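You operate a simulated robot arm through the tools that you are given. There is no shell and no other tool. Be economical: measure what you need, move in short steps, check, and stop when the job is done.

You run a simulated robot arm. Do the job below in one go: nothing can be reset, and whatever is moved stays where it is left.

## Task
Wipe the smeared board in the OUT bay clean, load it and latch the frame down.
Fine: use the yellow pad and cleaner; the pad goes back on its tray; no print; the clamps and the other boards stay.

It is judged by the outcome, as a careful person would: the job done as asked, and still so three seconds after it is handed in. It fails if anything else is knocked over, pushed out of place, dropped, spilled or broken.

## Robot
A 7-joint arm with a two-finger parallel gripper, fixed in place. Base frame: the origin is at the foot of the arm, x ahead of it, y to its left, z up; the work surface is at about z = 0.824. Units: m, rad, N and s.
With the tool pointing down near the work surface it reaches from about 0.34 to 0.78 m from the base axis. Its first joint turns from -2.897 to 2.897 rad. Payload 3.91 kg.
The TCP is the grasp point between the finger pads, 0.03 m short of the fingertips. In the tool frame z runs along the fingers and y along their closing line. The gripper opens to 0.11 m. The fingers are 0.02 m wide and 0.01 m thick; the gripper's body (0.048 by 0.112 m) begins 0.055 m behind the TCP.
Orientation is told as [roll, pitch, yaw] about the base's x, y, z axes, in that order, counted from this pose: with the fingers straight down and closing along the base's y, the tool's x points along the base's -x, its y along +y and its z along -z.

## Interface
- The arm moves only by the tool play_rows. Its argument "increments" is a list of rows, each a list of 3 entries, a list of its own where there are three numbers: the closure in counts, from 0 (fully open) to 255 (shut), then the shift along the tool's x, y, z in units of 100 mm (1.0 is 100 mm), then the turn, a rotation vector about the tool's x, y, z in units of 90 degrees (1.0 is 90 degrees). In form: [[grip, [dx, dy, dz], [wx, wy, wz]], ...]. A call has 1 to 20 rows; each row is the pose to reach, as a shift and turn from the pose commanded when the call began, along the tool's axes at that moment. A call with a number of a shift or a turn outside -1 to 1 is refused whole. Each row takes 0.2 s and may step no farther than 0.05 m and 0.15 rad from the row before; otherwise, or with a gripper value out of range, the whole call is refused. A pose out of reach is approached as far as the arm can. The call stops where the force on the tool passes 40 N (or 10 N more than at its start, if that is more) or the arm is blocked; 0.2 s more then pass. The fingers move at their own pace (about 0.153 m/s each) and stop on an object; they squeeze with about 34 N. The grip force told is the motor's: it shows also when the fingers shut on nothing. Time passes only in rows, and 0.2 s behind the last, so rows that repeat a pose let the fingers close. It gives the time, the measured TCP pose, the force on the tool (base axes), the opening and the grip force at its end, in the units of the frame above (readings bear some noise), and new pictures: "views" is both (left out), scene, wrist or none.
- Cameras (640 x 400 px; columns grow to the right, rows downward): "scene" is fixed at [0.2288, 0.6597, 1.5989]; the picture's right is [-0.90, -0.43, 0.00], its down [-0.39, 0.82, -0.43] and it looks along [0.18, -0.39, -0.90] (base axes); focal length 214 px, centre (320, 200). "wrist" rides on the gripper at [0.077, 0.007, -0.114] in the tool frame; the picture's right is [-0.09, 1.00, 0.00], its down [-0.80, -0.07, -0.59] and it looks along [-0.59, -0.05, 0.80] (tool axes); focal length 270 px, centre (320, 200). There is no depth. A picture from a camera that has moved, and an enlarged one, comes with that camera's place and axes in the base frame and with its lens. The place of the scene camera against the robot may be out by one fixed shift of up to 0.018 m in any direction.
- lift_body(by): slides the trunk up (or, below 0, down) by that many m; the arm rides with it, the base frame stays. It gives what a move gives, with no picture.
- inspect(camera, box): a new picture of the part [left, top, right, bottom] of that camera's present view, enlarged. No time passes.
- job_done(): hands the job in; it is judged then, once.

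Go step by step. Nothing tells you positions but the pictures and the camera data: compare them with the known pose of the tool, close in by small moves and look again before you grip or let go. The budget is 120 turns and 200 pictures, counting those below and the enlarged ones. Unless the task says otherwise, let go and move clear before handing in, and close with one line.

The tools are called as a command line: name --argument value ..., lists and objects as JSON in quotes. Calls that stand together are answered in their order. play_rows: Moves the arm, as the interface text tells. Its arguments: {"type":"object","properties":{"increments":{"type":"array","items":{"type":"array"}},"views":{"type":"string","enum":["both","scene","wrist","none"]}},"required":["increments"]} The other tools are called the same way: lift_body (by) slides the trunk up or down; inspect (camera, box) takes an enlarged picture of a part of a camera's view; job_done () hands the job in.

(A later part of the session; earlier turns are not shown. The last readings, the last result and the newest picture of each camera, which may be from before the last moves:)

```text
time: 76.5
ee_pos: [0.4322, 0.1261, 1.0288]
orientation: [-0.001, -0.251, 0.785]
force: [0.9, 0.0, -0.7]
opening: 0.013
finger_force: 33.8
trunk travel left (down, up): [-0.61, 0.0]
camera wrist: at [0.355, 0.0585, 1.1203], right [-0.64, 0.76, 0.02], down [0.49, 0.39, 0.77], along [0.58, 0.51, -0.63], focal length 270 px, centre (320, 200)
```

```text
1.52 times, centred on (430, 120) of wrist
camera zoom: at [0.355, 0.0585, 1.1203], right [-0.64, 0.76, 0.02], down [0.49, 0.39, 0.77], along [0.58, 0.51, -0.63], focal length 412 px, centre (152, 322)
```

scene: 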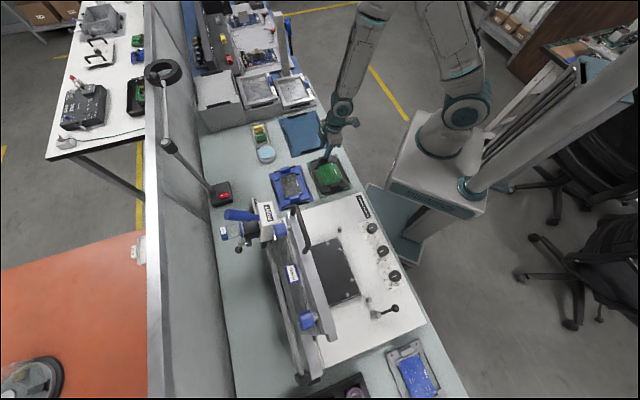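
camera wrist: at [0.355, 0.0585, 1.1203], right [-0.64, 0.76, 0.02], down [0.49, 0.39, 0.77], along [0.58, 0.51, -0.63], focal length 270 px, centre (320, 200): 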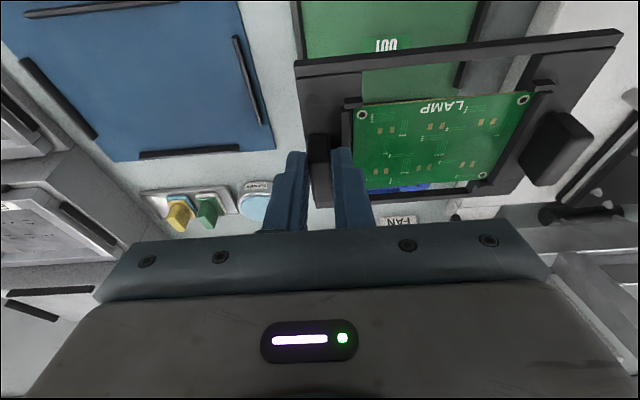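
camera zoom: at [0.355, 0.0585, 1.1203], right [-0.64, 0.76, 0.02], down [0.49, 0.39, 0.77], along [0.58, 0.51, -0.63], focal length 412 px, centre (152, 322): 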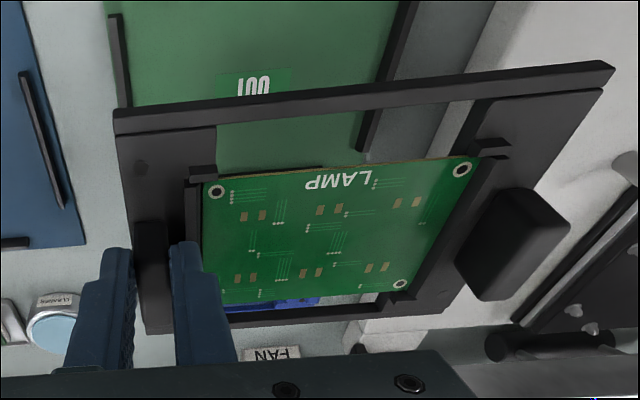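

play_rows --increments '[[255, [0, 0.25, 0], [0, 0, 0]], [255, [0, 0.5, 0], [0, 0, 0]], [255, [0, 0.75, 0], [0, 0, 0]], [255, [0, 0.95, 0], [0, 0, 0]]]' --views "none"

play_rows --increments '[[255, [0, 0.25, 0], [0, 0, 0]], [255, [0, 0.5, 0], [0, 0, 0]], [255, [0, 0.75, 0], [0, 0, 0]], [255, [0, 0.95, 0], [0, 0, 0]]]' --views "none"

play_rows --increments '[[255, [0, 0.25, 0], [0, 0, 0]], [255, [0, 0.5, 0], [0, 0, 0]], [255, [0, 0.75, 0], [0, 0, 0]], [255, [0, 0.95, 0], [0, 0, 0]]]' --views "none"

play_rows --increments '[[255, [-0.15, 0.25, 0.04], [0, 0, 0]], [255, [-0.3, 0.5, 0.077], [0, 0, 0]], [255, [-0.5, 0.75, 0.13], [0, 0, 0]], [255, [-0.7, 0.93, 0.18], [0, 0, 0]]]' --views "both"

inspect --camera "scene" --box '[230, 150, 430, 340]'

```text
time: 77.5
ee_pos: [0.3644, 0.1946, 1.0281]
orientation: [0.0, -0.251, 0.786]
force: [0.2, -0.2, -1.2]
opening: 0.0131
finger_force: 34.3
trunk travel left (down, up): [-0.61, 0.0]
```

```text
time: 78.5
ee_pos: [0.2982, 0.2604, 1.0287]
orientation: [0.0, -0.252, 0.787]
force: [0.4, -0.7, -1.3]
opening: 0.0128
finger_force: 34.3
trunk travel left (down, up): [-0.61, 0.0]
```

```text
time: 79.5
ee_pos: [0.2322, 0.3289, 1.0287]
orientation: [-0.002, -0.252, 0.784]
force: [0.1, -0.8, -0.9]
opening: 0.0131
finger_force: 34.0
trunk travel left (down, up): [-0.61, 0.0]
```

```text
time: 80.5
ee_pos: [0.2172, 0.4465, 1.0288]
orientation: [-0.001, -0.249, 0.787]
force: [-0.8, 0.6, -0.9]
opening: 0.0128
finger_force: 34.2
trunk travel left (down, up): [-0.61, 0.0]
camera wrist: at [0.1393, 0.378, 1.1195], right [-0.64, 0.76, 0.02], down [0.49, 0.4, 0.77], along [0.58, 0.51, -0.63], focal length 270 px, centre (320, 200)
```

scene: 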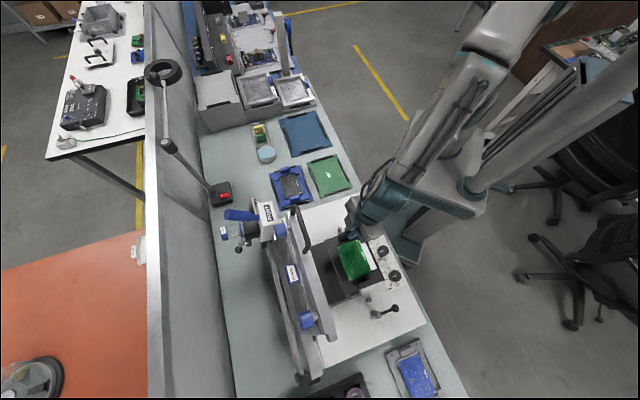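
wrist: 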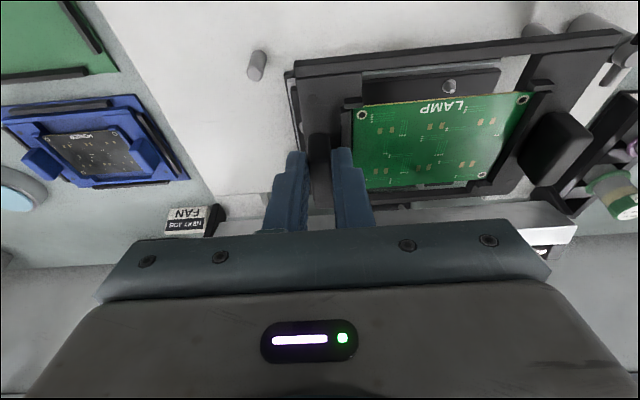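

```text
2.11 times, centred on (330, 245) of scene
camera zoom: at [0.2288, 0.6597, 1.5989], right [-0.9, -0.43, 0.0], down [-0.39, 0.82, -0.43], along [0.18, -0.39, -0.9], focal length 452 px, centre (299, 105)
```

zoom: 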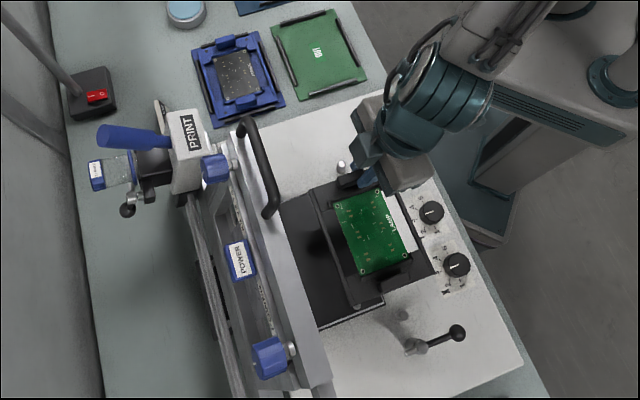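

play_rows --increments '[[255, [-0.17, 0, 0.15], [0, 0, 0]], [255, [-0.34, 0, 0.3], [0, 0, 0]], [255, [-0.505, 0, 0.44], [0, 0, 0]]]' --views "both"

inspect --camera "scene" --box '[260, 180, 400, 310]'

inspect --camera "wrist" --box '[260, 0, 640, 240]'

```text
time: 81.3
ee_pos: [0.2591, 0.4889, 0.9985]
orientation: [-0.001, -0.25, 0.786]
force: [-0.5, -0.3, -1.4]
opening: 0.0135
finger_force: 34.0
trunk travel left (down, up): [-0.61, 0.0]
camera wrist: at [0.182, 0.4201, 1.0897], right [-0.64, 0.76, 0.02], down [0.49, 0.39, 0.77], along [0.58, 0.51, -0.63], focal length 270 px, centre (320, 200)
```

scene: 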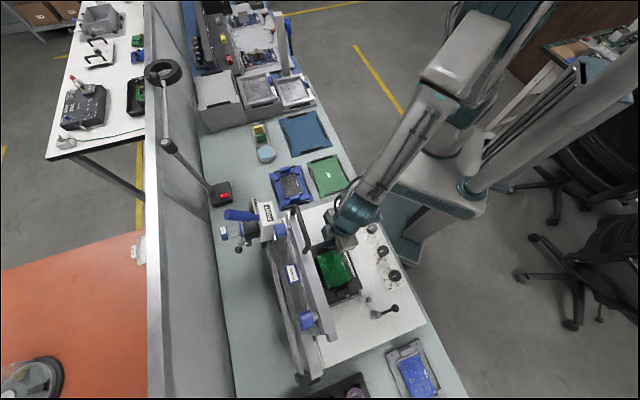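
wrist: 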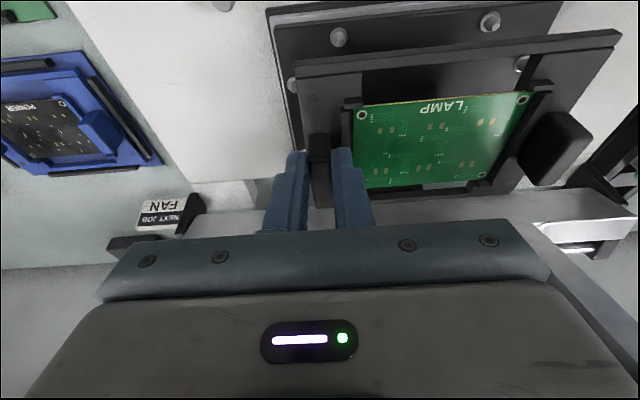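

```text
3.08 times, centred on (330, 245) of scene
camera zoom: at [0.2288, 0.6597, 1.5989], right [-0.9, -0.43, 0.0], down [-0.39, 0.82, -0.43], along [0.18, -0.39, -0.9], focal length 660 px, centre (289, 62)
```

zoom: 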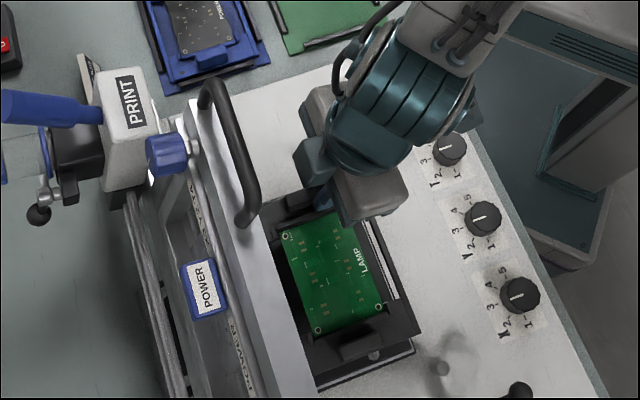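

```text
1.67 times, centred on (450, 120) of wrist
camera zoom: at [0.182, 0.4201, 1.0897], right [-0.64, 0.76, 0.02], down [0.49, 0.39, 0.77], along [0.58, 0.51, -0.63], focal length 450 px, centre (103, 333)
```

zoom: 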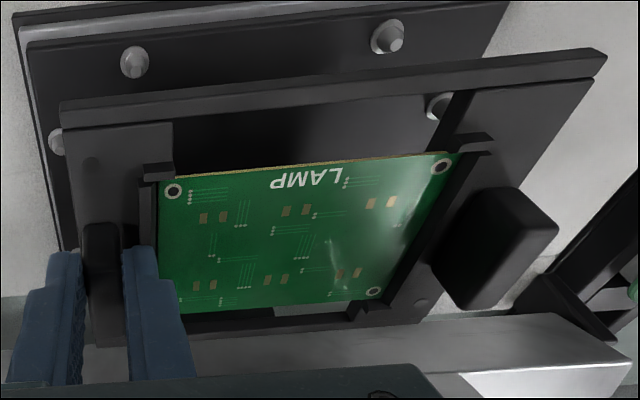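

play_rows --increments '[[255, [-0.02, 0, 0.18], [0, 0, 0]], [255, [-0.04, 0, 0.36], [0, 0, 0]], [255, [-0.05, 0, 0.529], [0, 0, 0]]]' --views "wrist"

inspect --camera "wrist" --box '[260, 0, 640, 240]'

inspect --camera "scene" --box '[290, 210, 390, 300]'

```text
time: 82.1
ee_pos: [0.2729, 0.4998, 0.9487]
orientation: [0.0, -0.252, 0.785]
force: [1.0, -2.4, -1.1]
opening: 0.013
finger_force: 34.0
trunk travel left (down, up): [-0.61, 0.0]
camera wrist: at [0.1951, 0.4318, 1.0395], right [-0.64, 0.77, 0.02], down [0.49, 0.39, 0.78], along [0.58, 0.51, -0.63], focal length 270 px, centre (320, 200)
```

wrist: 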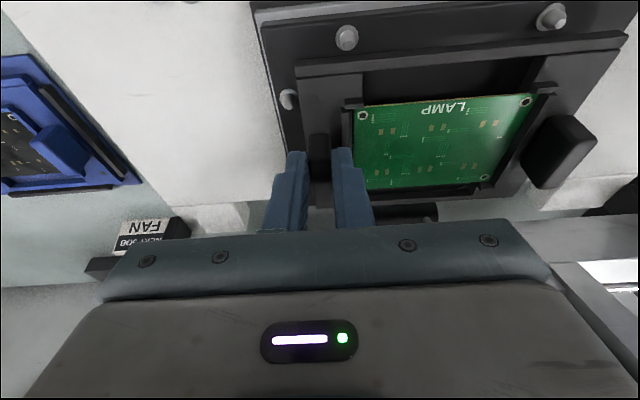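

```text
1.67 times, centred on (450, 120) of wrist
camera zoom: at [0.1951, 0.4318, 1.0395], right [-0.64, 0.77, 0.02], down [0.49, 0.39, 0.78], along [0.58, 0.51, -0.63], focal length 450 px, centre (103, 333)
```

zoom: 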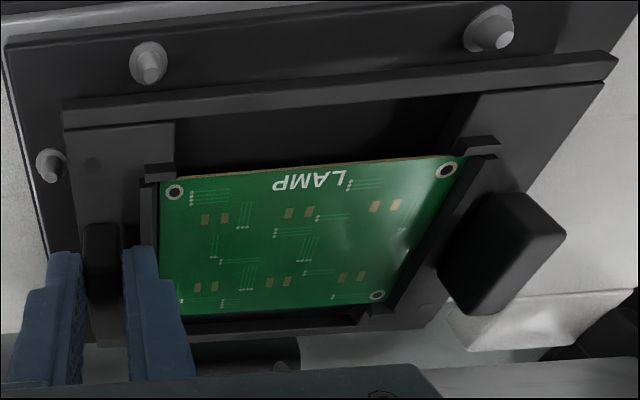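

```text
4.44 times, centred on (340, 255) of scene
camera zoom: at [0.2288, 0.6597, 1.5989], right [-0.9, -0.43, 0.0], down [-0.39, 0.82, -0.43], along [0.18, -0.39, -0.9], focal length 953 px, centre (231, -44)
```

zoom: 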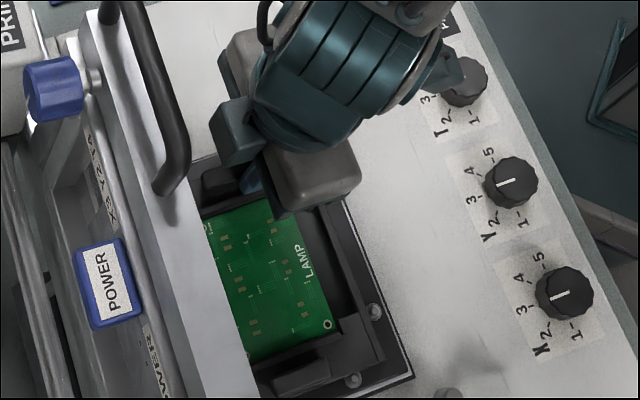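

Geometry computed from the picture: carrier needs ≈2 mm toward −v and ≈4.5 mm away. Adjusting and lowering to just above the pins.

play_rows --increments '[[255, [-0.044, -0.023, 0.011], [0, 0, 0]], [255, [-0.029, -0.023, 0.07], [0, 0, 0]], [255, [-0.029, -0.023, 0.07], [0, 0, 0]]]' --views "wrist"

inspect --camera "wrist" --box '[260, 0, 460, 130]'

inspect --camera "wrist" --box '[440, 0, 640, 240]'

```text
time: 82.9
ee_pos: [0.2748, 0.5011, 0.9425]
orientation: [-0.003, -0.25, 0.786]
force: [-5.4, -9.1, 2.3]
opening: 0.0133
finger_force: 33.6
trunk travel left (down, up): [-0.61, 0.0]
camera wrist: at [0.1981, 0.4324, 1.0339], right [-0.64, 0.76, 0.02], down [0.49, 0.4, 0.77], along [0.58, 0.51, -0.63], focal length 270 px, centre (320, 200)
```

wrist: 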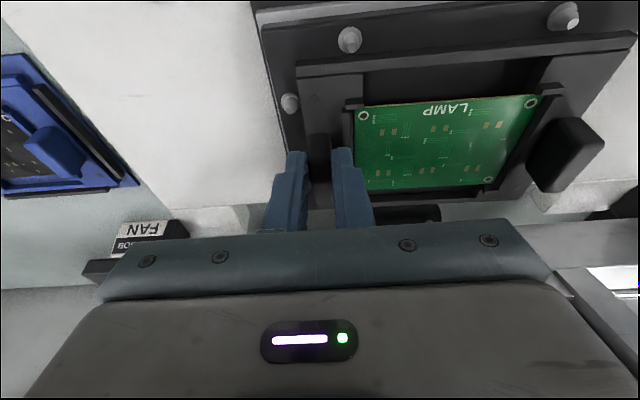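

```text
3.08 times, centred on (360, 65) of wrist
camera zoom: at [0.1981, 0.4324, 1.0339], right [-0.64, 0.76, 0.02], down [0.49, 0.4, 0.77], along [0.58, 0.51, -0.63], focal length 832 px, centre (197, 615)
```

zoom: 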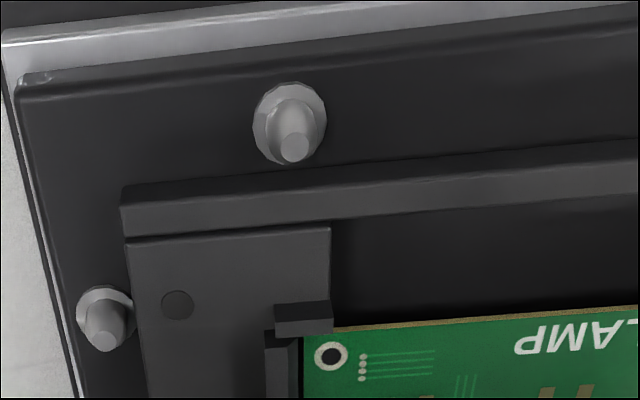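

```text
1.67 times, centred on (540, 120) of wrist
camera zoom: at [0.1981, 0.4324, 1.0339], right [-0.64, 0.76, 0.02], down [0.49, 0.4, 0.77], along [0.58, 0.51, -0.63], focal length 450 px, centre (-47, 333)
```

zoom: 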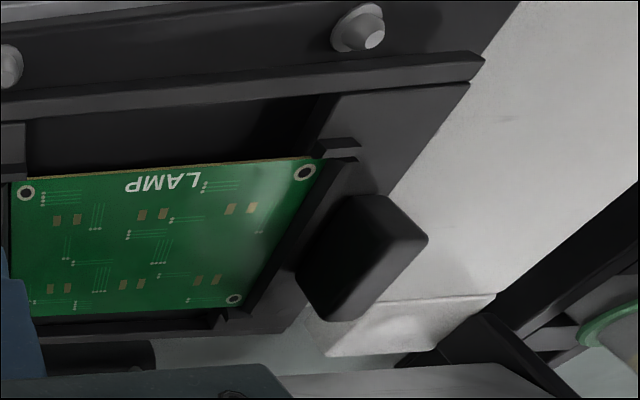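

There's a side force of ~10 N; something is touching. I'll look before going further.

inspect --camera "scene" --box '[270, 180, 400, 310]'

inspect --camera "wrist" --box '[340, 140, 640, 320]'

```text
3.08 times, centred on (335, 245) of scene
camera zoom: at [0.2288, 0.6597, 1.5989], right [-0.9, -0.43, 0.0], down [-0.39, 0.82, -0.43], along [0.18, -0.39, -0.9], focal length 660 px, centre (274, 62)
```

zoom: 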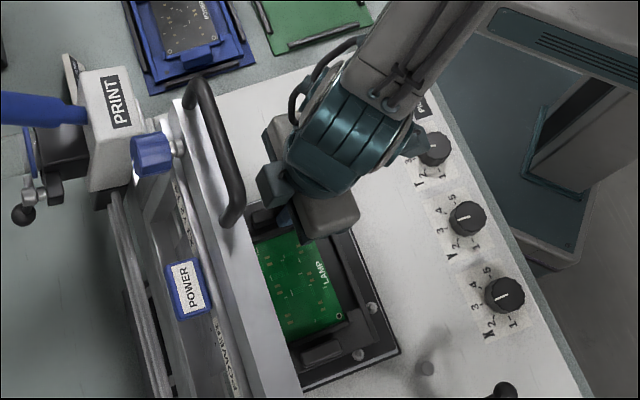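

```text
2.13 times, centred on (490, 230) of wrist
camera zoom: at [0.1981, 0.4324, 1.0339], right [-0.64, 0.76, 0.02], down [0.49, 0.4, 0.77], along [0.58, 0.51, -0.63], focal length 577 px, centre (-43, 136)
```

zoom: 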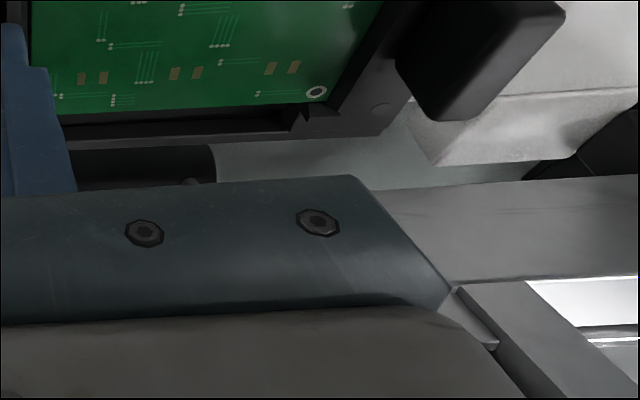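

play_rows --increments '[[255, [0.0, 0, -0.06], [0, 0, 0]], [255, [-0.01, 0, -0.15], [0, 0, 0]], [255, [-0.02, 0, -0.2], [0, 0, 0]]]' --views "wrist"

inspect --camera "wrist" --box '[260, 0, 640, 240]'

```text
time: 83.7
ee_pos: [0.275, 0.5006, 0.9628]
orientation: [0.0, -0.251, 0.786]
force: [0.4, 0.0, -1.7]
opening: 0.0131
finger_force: 34.5
trunk travel left (down, up): [-0.61, 0.0]
camera wrist: at [0.1972, 0.432, 1.0535], right [-0.64, 0.76, 0.02], down [0.49, 0.39, 0.78], along [0.58, 0.51, -0.63], focal length 270 px, centre (320, 200)
```

wrist: 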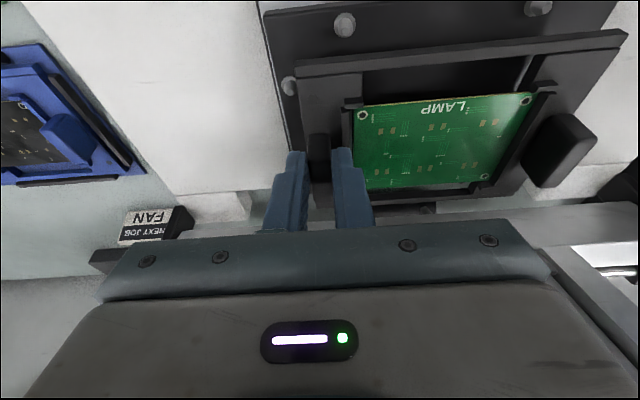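

```text
1.67 times, centred on (450, 120) of wrist
camera zoom: at [0.1972, 0.432, 1.0535], right [-0.64, 0.76, 0.02], down [0.49, 0.39, 0.78], along [0.58, 0.51, -0.63], focal length 450 px, centre (103, 333)
```

zoom: 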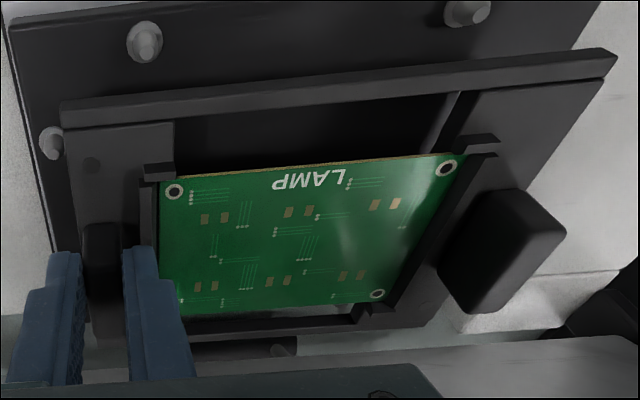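

inspect --camera "scene" --box '[315, 235, 375, 310]'

```text
5.33 times, centred on (345, 272) of scene
camera zoom: at [0.2288, 0.6597, 1.5989], right [-0.9, -0.43, 0.0], down [-0.39, 0.82, -0.43], along [0.18, -0.39, -0.9], focal length 1144 px, centre (187, -187)
```

zoom: 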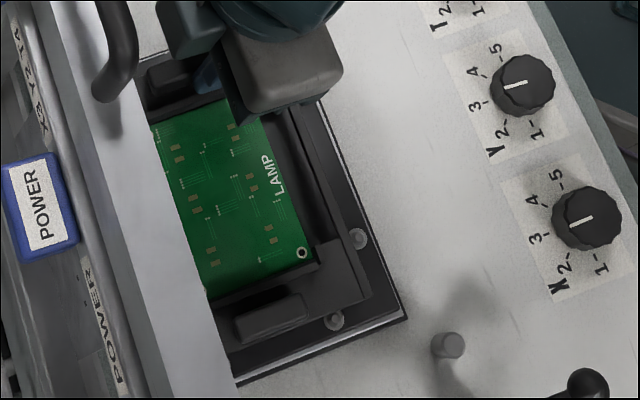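

inspect --camera "scene" --box '[325, 270, 365, 295]'

inspect --camera "scene" --box '[335, 250, 369, 292]'

```text
16.00 times, centred on (345, 282) of scene
camera zoom: at [0.2288, 0.6597, 1.5989], right [-0.9, -0.43, 0.0], down [-0.39, 0.82, -0.43], along [0.18, -0.39, -0.9], focal length 3432 px, centre (-80, -1120)
```

zoom: 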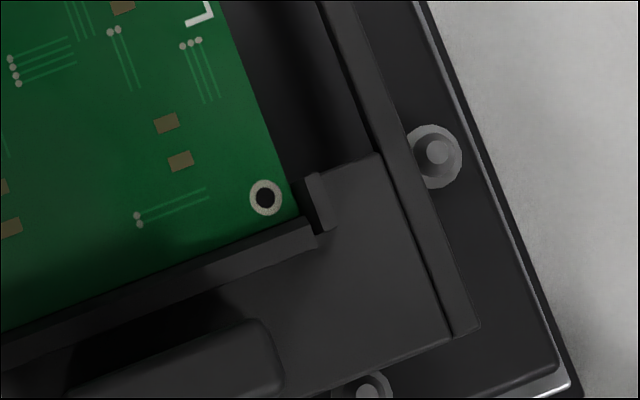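

```text
9.52 times, centred on (352, 271) of scene
camera zoom: at [0.2288, 0.6597, 1.5989], right [-0.9, -0.43, 0.0], down [-0.39, 0.82, -0.43], along [0.18, -0.39, -0.9], focal length 2043 px, centre (15, -476)
```

zoom: 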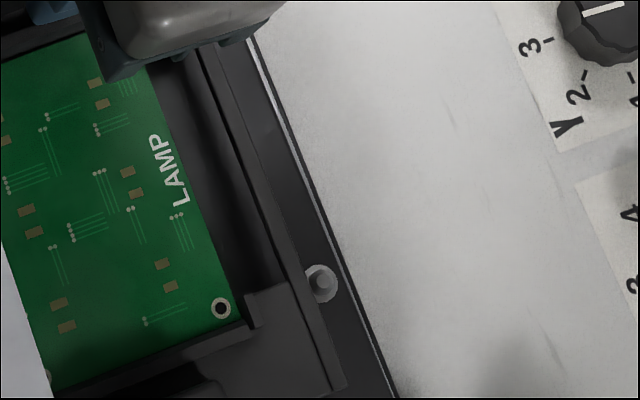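

Zoomed scene view shows the right end ~3 mm too close to its pin and probably too far back. Shifting 3 mm −v, 3 mm toward base, then lowering again.

play_rows --increments '[[255, [0.029, -0.03, -0.007], [0, 0, 0]], [255, [0.054, -0.03, 0.09], [0, 0, 0]], [255, [0.072, -0.03, 0.16], [0, 0, 0]], [255, [0.072, -0.03, 0.16], [0, 0, 0]]]' --views "wrist"

inspect --camera "scene" --box '[325, 270, 365, 295]'

inspect --camera "wrist" --box '[260, 0, 460, 130]'

```text
time: 84.7
ee_pos: [0.2739, 0.4979, 0.9451]
orientation: [0.001, -0.253, 0.786]
force: [-0.8, 3.4, 0.0]
opening: 0.0131
finger_force: 33.6
trunk travel left (down, up): [-0.61, 0.0]
camera wrist: at [0.197, 0.4279, 1.0362], right [-0.65, 0.76, 0.02], down [0.49, 0.39, 0.78], along [0.58, 0.51, -0.63], focal length 270 px, centre (320, 200)
```

wrist: 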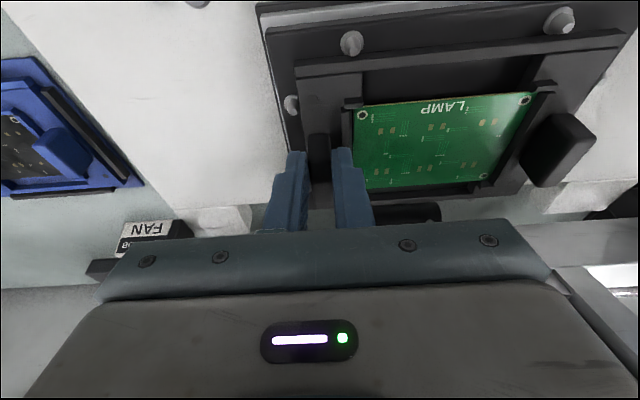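

```text
16.00 times, centred on (345, 282) of scene
camera zoom: at [0.2288, 0.6597, 1.5989], right [-0.9, -0.43, 0.0], down [-0.39, 0.82, -0.43], along [0.18, -0.39, -0.9], focal length 3432 px, centre (-80, -1120)
```

zoom: 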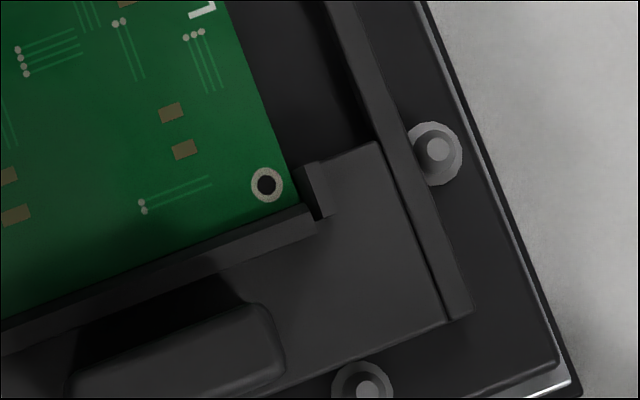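

```text
3.08 times, centred on (360, 65) of wrist
camera zoom: at [0.197, 0.4279, 1.0362], right [-0.65, 0.76, 0.02], down [0.49, 0.39, 0.78], along [0.58, 0.51, -0.63], focal length 832 px, centre (197, 615)
```

zoom: 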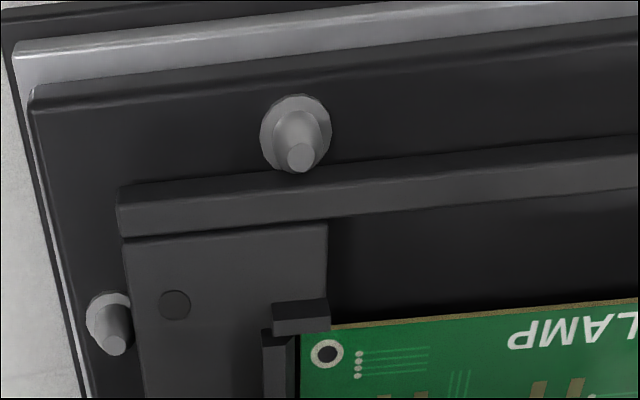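

Combining both cameras: the carrier is now already down among the pins, nearly centred (left ≈5 mm, right ≈7 mm from pin axes). Nudging +1 mm and lowering gently.

play_rows --increments '[[255, [-0.01, 0.01, 0.002], [0, 0, 0]], [255, [-0.003, 0.01, 0.03], [0, 0, 0]], [255, [-0.003, 0.01, 0.03], [0, 0, 0]]]' --views "none"

play_rows --increments '[[255, [0.007, 0, 0.03], [0, 0, 0]], [255, [0.007, 0, 0.03], [0, 0, 0]]]' --views "wrist"

inspect --camera "scene" --box '[325, 270, 365, 295]'

inspect --camera "wrist" --box '[260, 0, 460, 130]'

```text
time: 85.5
ee_pos: [0.2753, 0.4982, 0.942]
orientation: [0.0, -0.251, 0.784]
force: [0.1, -0.3, 0.9]
opening: 0.0132
finger_force: 33.8
trunk travel left (down, up): [-0.61, 0.0]
```

```text
time: 86.1
ee_pos: [0.2744, 0.4979, 0.9414]
orientation: [0.003, -0.258, 0.785]
force: [0.1, -0.6, 26.6]
opening: 0.013
finger_force: 34.1
trunk travel left (down, up): [-0.61, 0.0]
camera wrist: at [0.1968, 0.4285, 1.0326], right [-0.64, 0.76, 0.02], down [0.49, 0.39, 0.78], along [0.59, 0.51, -0.63], focal length 270 px, centre (320, 200)
```

wrist: 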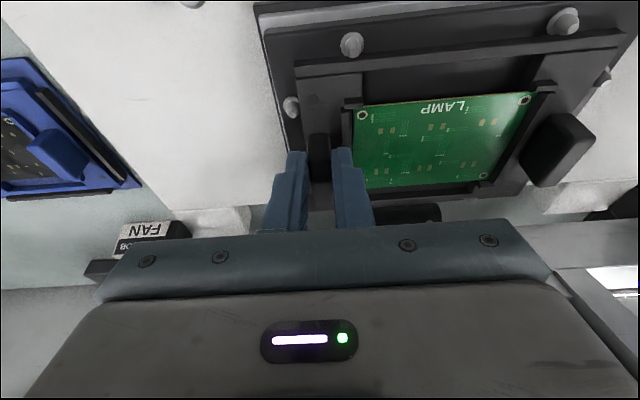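

```text
16.00 times, centred on (345, 282) of scene
camera zoom: at [0.2288, 0.6597, 1.5989], right [-0.9, -0.43, 0.0], down [-0.39, 0.82, -0.43], along [0.18, -0.39, -0.9], focal length 3432 px, centre (-80, -1120)
```

zoom: 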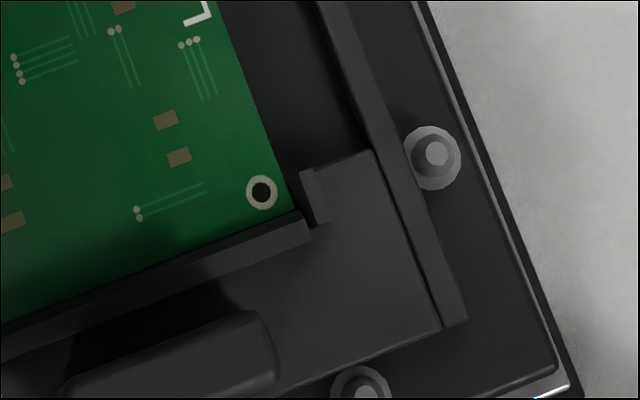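

```text
3.08 times, centred on (360, 65) of wrist
camera zoom: at [0.1968, 0.4285, 1.0326], right [-0.64, 0.76, 0.02], down [0.49, 0.39, 0.78], along [0.59, 0.51, -0.63], focal length 832 px, centre (197, 615)
```

zoom: 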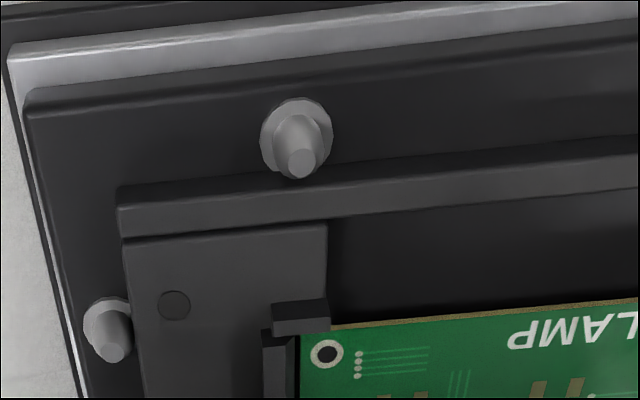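

Vertical contact only (27 N), pins all outside the carrier: seated. Easing pressure and releasing.

play_rows --increments '[[255, [-0.004, 0, -0.02], [0, 0, 0]], [200, [-0.004, 0, -0.02], [0, 0, 0]], [165, [-0.004, 0, -0.02], [0, 0, 0]], [165, [-0.004, 0, -0.02], [0, 0, 0]]]' --views "wrist"

inspect --camera "wrist" --box '[240, 0, 640, 240]'

inspect --camera "scene" --box '[325, 270, 365, 295]'

```text
time: 87.1
ee_pos: [0.2749, 0.4981, 0.9402]
orientation: [0.002, -0.25, 0.785]
force: [0.8, -0.5, 0.6]
opening: 0.0391
finger_force: 0.0
trunk travel left (down, up): [-0.61, 0.0]
camera wrist: at [0.1968, 0.4287, 1.032], right [-0.64, 0.76, 0.02], down [0.49, 0.39, 0.77], along [0.58, 0.51, -0.63], focal length 270 px, centre (320, 200)
```

wrist: 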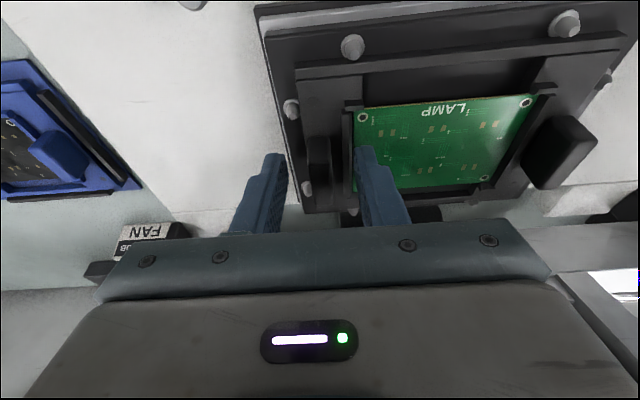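

```text
1.60 times, centred on (440, 120) of wrist
camera zoom: at [0.1968, 0.4287, 1.032], right [-0.64, 0.76, 0.02], down [0.49, 0.39, 0.77], along [0.58, 0.51, -0.63], focal length 432 px, centre (128, 328)
```

zoom: 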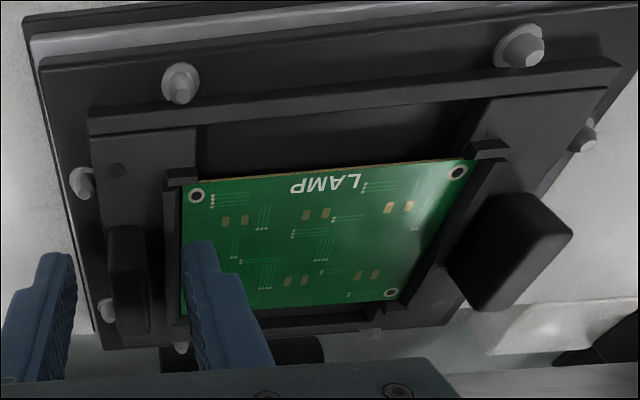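

```text
16.00 times, centred on (345, 282) of scene
camera zoom: at [0.2288, 0.6597, 1.5989], right [-0.9, -0.43, 0.0], down [-0.39, 0.82, -0.43], along [0.18, -0.39, -0.9], focal length 3432 px, centre (-80, -1120)
```

zoom: 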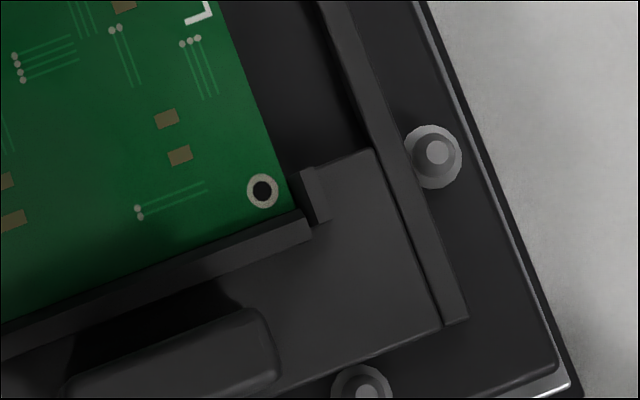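

Carrier sits inside all pins. Retreating up and toward the base.

play_rows --increments '[[165, [-0.075, 0, -0.29], [0, 0, 0]], [165, [0.0, 0, -0.5], [0, 0, 0]], [165, [0.3, 0, -0.7], [0, 0, 0]], [165, [0.65, 0, -0.9], [0, 0, 0]], [165, [1.0, 0, -1.0], [0, 0, 0]]]' --views "both"

inspect --camera "scene" --box '[210, 180, 430, 400]'

inspect --camera "wrist" --box '[200, 40, 640, 290]'

```text
time: 88.3
ee_pos: [0.1883, 0.4117, 1.0128]
orientation: [0.0, -0.252, 0.785]
force: [0.0, -0.5, -0.2]
opening: 0.0386
finger_force: 0.0
trunk travel left (down, up): [-0.61, 0.0]
camera wrist: at [0.1104, 0.3427, 1.1041], right [-0.64, 0.76, 0.02], down [0.49, 0.39, 0.78], along [0.58, 0.51, -0.63], focal length 270 px, centre (320, 200)
```

scene: 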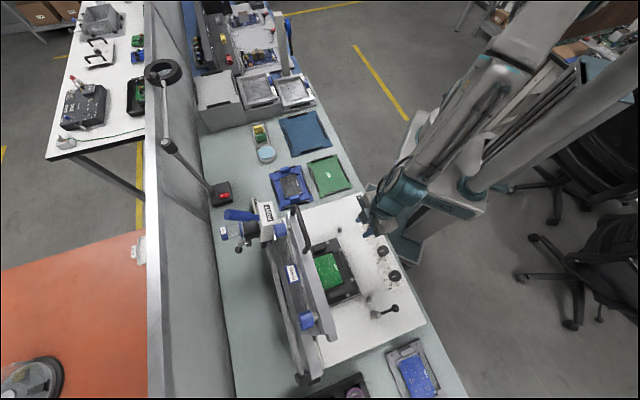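
wrist: 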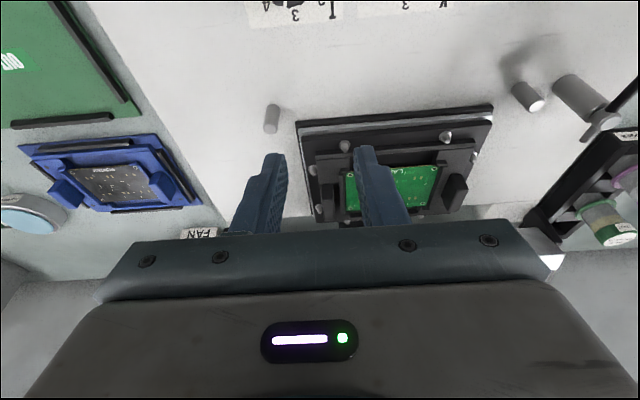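

```text
1.82 times, centred on (320, 290) of scene
camera zoom: at [0.2288, 0.6597, 1.5989], right [-0.9, -0.43, 0.0], down [-0.39, 0.82, -0.43], along [0.18, -0.39, -0.9], focal length 390 px, centre (320, 36)
```

zoom: 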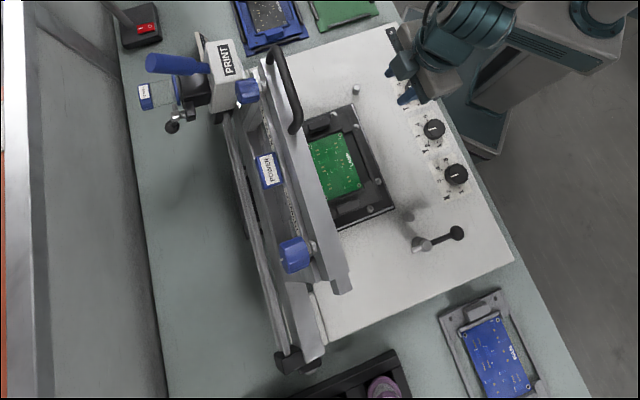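

```text
1.45 times, centred on (420, 165) of wrist
camera zoom: at [0.1104, 0.3427, 1.1041], right [-0.64, 0.76, 0.02], down [0.49, 0.39, 0.78], along [0.58, 0.51, -0.63], focal length 393 px, centre (174, 251)
```

zoom: 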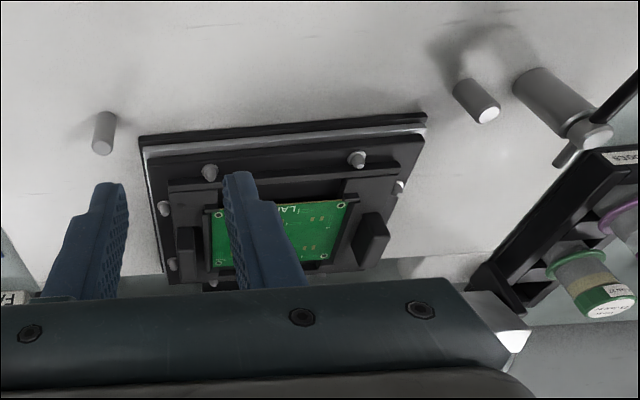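

LAMP carrier is loaded. Next the frame: I'll rise and look at its handle from the front.

play_rows --increments '[[165, [-0.12, 0, -0.484], [0, 0, 0]], [165, [-0.249, 0, -0.968], [0, 0, 0]]]' --views "none"

play_rows --increments '[[165, [-0.12, 0, -0.484], [0, 0, 0]], [165, [-0.249, 0, -0.968], [0, 0, 0]], [165, [-0.37, 0, -0.99], [0, 0, 0]]]' --views "wrist"

inspect --camera "wrist" --box '[160, 80, 480, 260]'

```text
time: 88.9
ee_pos: [0.1878, 0.4104, 1.1132]
orientation: [0.001, -0.249, 0.785]
force: [-0.1, -0.2, 0.0]
opening: 0.0387
finger_force: 0.1
trunk travel left (down, up): [-0.61, 0.0]
```

```text
time: 89.7
ee_pos: [0.195, 0.4211, 1.2185]
orientation: [0.001, -0.252, 0.787]
force: [0.7, -0.2, 0.6]
opening: 0.0386
finger_force: 0.0
trunk travel left (down, up): [-0.61, 0.0]
camera wrist: at [0.1182, 0.3512, 1.3101], right [-0.64, 0.76, 0.02], down [0.49, 0.4, 0.77], along [0.58, 0.51, -0.63], focal length 270 px, centre (320, 200)
```

wrist: 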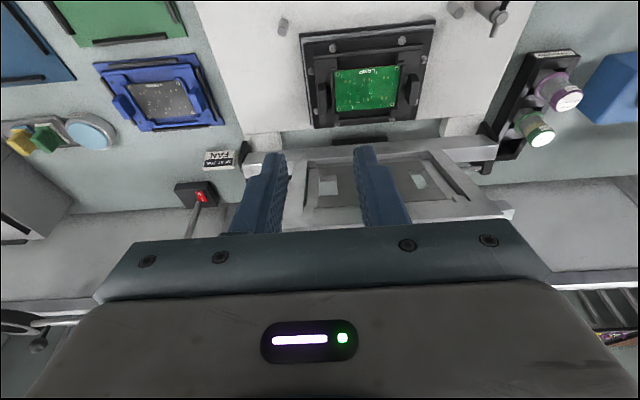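

```text
2.00 times, centred on (320, 170) of wrist
camera zoom: at [0.1182, 0.3512, 1.3101], right [-0.64, 0.76, 0.02], down [0.49, 0.4, 0.77], along [0.58, 0.51, -0.63], focal length 541 px, centre (320, 260)
```

zoom: 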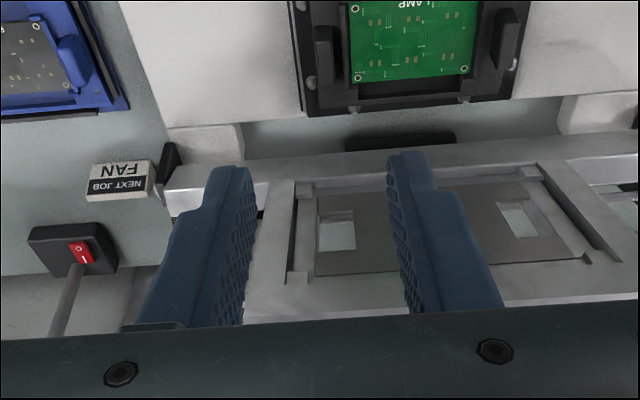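

play_rows --increments '[[165, [-0.12, 0, -0.484], [0, 0, 0]], [165, [-0.249, 0, -0.968], [0, 0, 0]]]' --views "none"

play_rows --increments '[[165, [-0.12, 0, -0.484], [0, 0, 0]], [165, [-0.149, 0, -0.58], [0, 0, 0]]]' --views "wrist"

inspect --camera "wrist" --box '[180, 40, 560, 250]'

```text
time: 90.3
ee_pos: [0.1952, 0.4207, 1.3187]
orientation: [0.001, -0.252, 0.786]
force: [0.0, -1.1, 0.5]
opening: 0.0388
finger_force: 0.1
trunk travel left (down, up): [-0.61, 0.0]
```

```text
time: 90.9
ee_pos: [0.1947, 0.4199, 1.3788]
orientation: [-0.002, -0.252, 0.788]
force: [-0.2, 0.4, 0.1]
opening: 0.0388
finger_force: 0.0
trunk travel left (down, up): [-0.61, 0.0]
camera wrist: at [0.1181, 0.3511, 1.4694], right [-0.65, 0.76, 0.02], down [0.49, 0.4, 0.77], along [0.58, 0.51, -0.63], focal length 270 px, centre (320, 200)
```

wrist: 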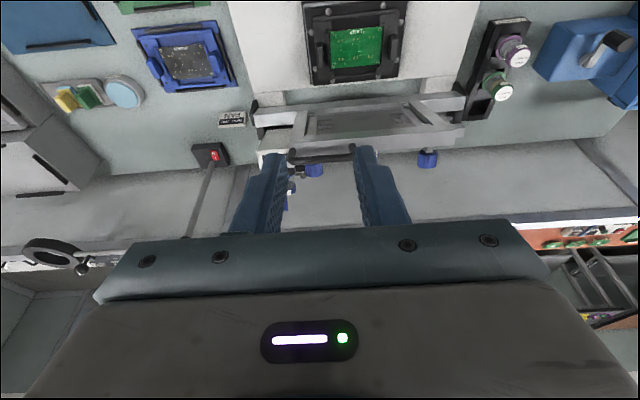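

```text
1.68 times, centred on (370, 145) of wrist
camera zoom: at [0.1181, 0.3511, 1.4694], right [-0.65, 0.76, 0.02], down [0.49, 0.4, 0.77], along [0.58, 0.51, -0.63], focal length 455 px, centre (236, 293)
```

zoom: 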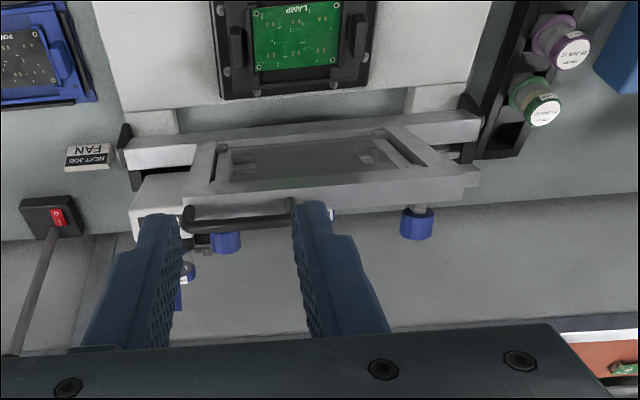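

Handle found: u≈0.61, z≈1.15, v 0.10–0.20. I'll straighten the tool, turn it so the fingers close across the handle, staying clear.

play_rows --increments '[[80, [0, 0, 0], [0, 0.08, 0]], [80, [0, 0, 0], [0, 0.16, 0]]]' --views "none"

play_rows --increments '[[80, [0, 0, 0], [0, 0, 0.091]], [80, [0, 0, 0], [0, 0, 0.182]], [80, [0, 0, 0], [0, 0, 0.273]], [80, [0, 0, 0], [0, 0, 0.364]], [80, [0, 0, 0], [0, 0, 0.455]], [80, [0, 0, 0], [0, 0, 0.546]], [80, [0, 0, 0], [0, 0, 0.637]], [80, [0, 0, 0], [0, 0, 0.728]], [80, [0, 0, 0], [0, 0, 0.819]], [80, [0, 0, 0], [0, 0, 0.91]], [80, [0, 0, 0], [0, 0, 1.0]]]' --views "wrist"

```text
time: 91.5
ee_pos: [0.196, 0.4198, 1.3778]
orientation: [0.001, 0.002, 0.784]
force: [0.9, 0.0, -0.2]
opening: 0.0757
finger_force: 0.1
trunk travel left (down, up): [-0.61, 0.0]
```

```text
time: 93.9
ee_pos: [0.1959, 0.4193, 1.3774]
orientation: [0.0, 0.001, -0.787]
force: [0.5, -0.2, -0.1]
opening: 0.0755
finger_force: 0.1
trunk travel left (down, up): [-0.61, 0.0]
camera wrist: at [0.1466, 0.4781, 1.4921], right [0.77, 0.64, 0.0], down [0.52, -0.62, 0.59], along [0.38, -0.46, -0.8], focal length 270 px, centre (320, 200)
```

wrist: 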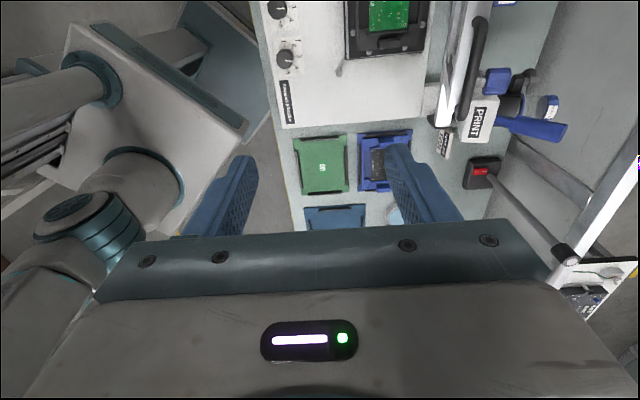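

play_rows --increments '[[80, [0, 0.4, 0.1], [0, 0, 0]], [80, [0, 0.8, 0.2], [0, 0, 0]], [80, [0, 1.0, 0.3], [0, 0, 0]]]' --views "none"

play_rows --increments '[[80, [0, 0.3, 0.3], [0, 0, 0]], [80, [0.06, 0.6, 0.6], [0, 0, 0]], [80, [0.12, 0.78, 0.87], [0, 0, 0]]]' --views "both"

inspect --camera "wrist" --box '[200, 0, 480, 240]'

```text
time: 94.7
ee_pos: [0.2673, 0.4904, 1.3478]
orientation: [0.0, -0.003, -0.785]
force: [-0.3, -0.7, 0.5]
opening: 0.0754
finger_force: 0.2
trunk travel left (down, up): [-0.61, 0.0]
```

```text
time: 95.5
ee_pos: [0.3134, 0.5559, 1.261]
orientation: [0.001, 0.001, -0.783]
force: [0.2, 0.2, 0.5]
opening: 0.0755
finger_force: 0.1
trunk travel left (down, up): [-0.61, 0.0]
camera wrist: at [0.2639, 0.6142, 1.3742], right [0.77, 0.64, 0.0], down [0.52, -0.62, 0.59], along [0.38, -0.46, -0.8], focal length 270 px, centre (320, 200)
```

scene: 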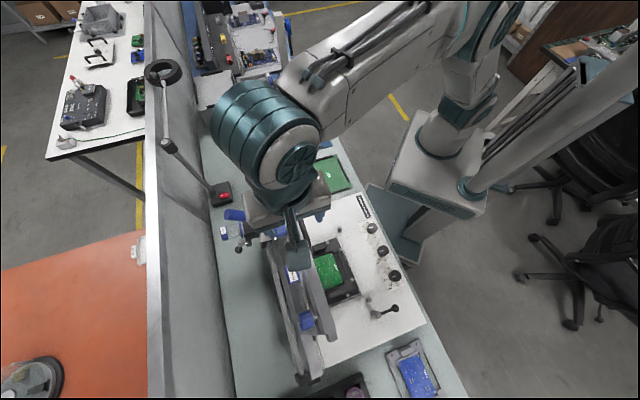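
wrist: 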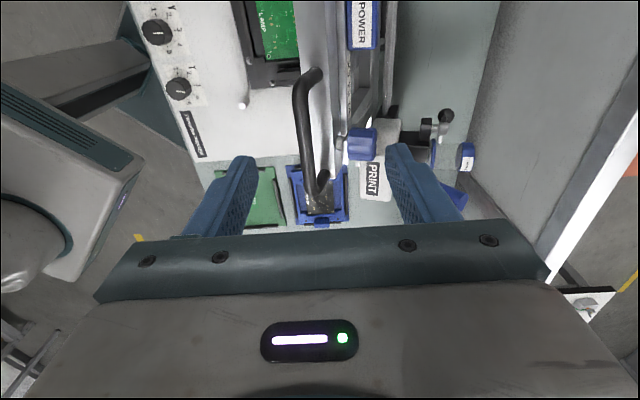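

```text
1.67 times, centred on (340, 120) of wrist
camera zoom: at [0.2639, 0.6142, 1.3742], right [0.77, 0.64, 0.0], down [0.52, -0.62, 0.59], along [0.38, -0.46, -0.8], focal length 450 px, centre (287, 333)
```

zoom: 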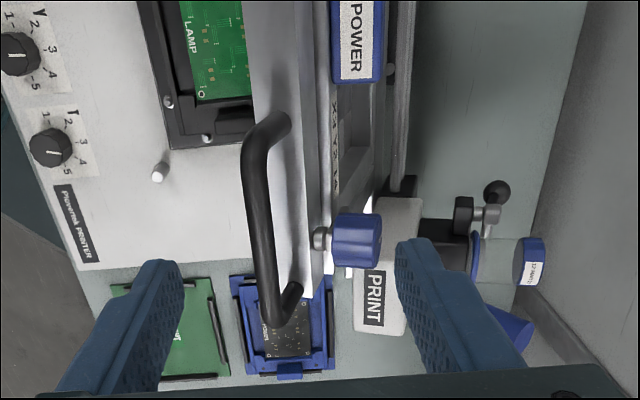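

Clear view: handle grip bar at u≈0.600, z≈1.15. Aligning and descending to just above it.

play_rows --increments '[[80, [-0.06, -0.07, 0.15], [0, 0, 0]], [80, [-0.13, -0.145, 0.4], [0, 0, 0]], [80, [-0.13, -0.145, 0.55], [0, 0, 0]]]' --views "wrist"

inspect --camera "wrist" --box '[200, 0, 480, 240]'

```text
time: 96.3
ee_pos: [0.3127, 0.5347, 1.2054]
orientation: [0.0, 0.001, -0.786]
force: [0.7, -1.0, 1.0]
opening: 0.0757
finger_force: 0.0
trunk travel left (down, up): [-0.61, 0.0]
camera wrist: at [0.2629, 0.5933, 1.3197], right [0.77, 0.64, 0.0], down [0.52, -0.62, 0.59], along [0.38, -0.46, -0.8], focal length 270 px, centre (320, 200)
```

wrist: 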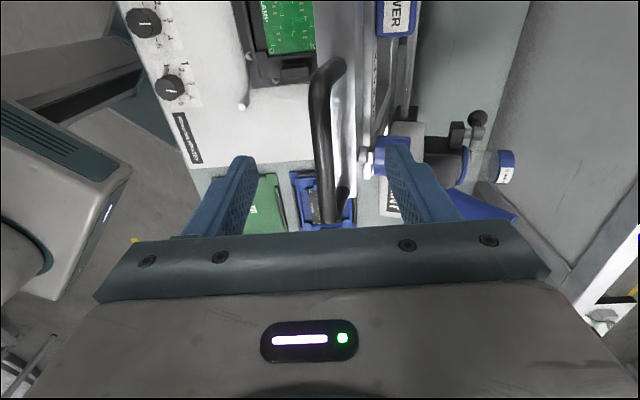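

```text
1.67 times, centred on (340, 120) of wrist
camera zoom: at [0.2629, 0.5933, 1.3197], right [0.77, 0.64, 0.0], down [0.52, -0.62, 0.59], along [0.38, -0.46, -0.8], focal length 450 px, centre (287, 333)
```

zoom: 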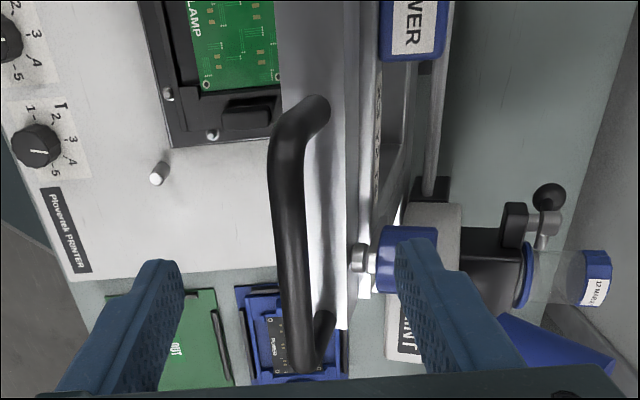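

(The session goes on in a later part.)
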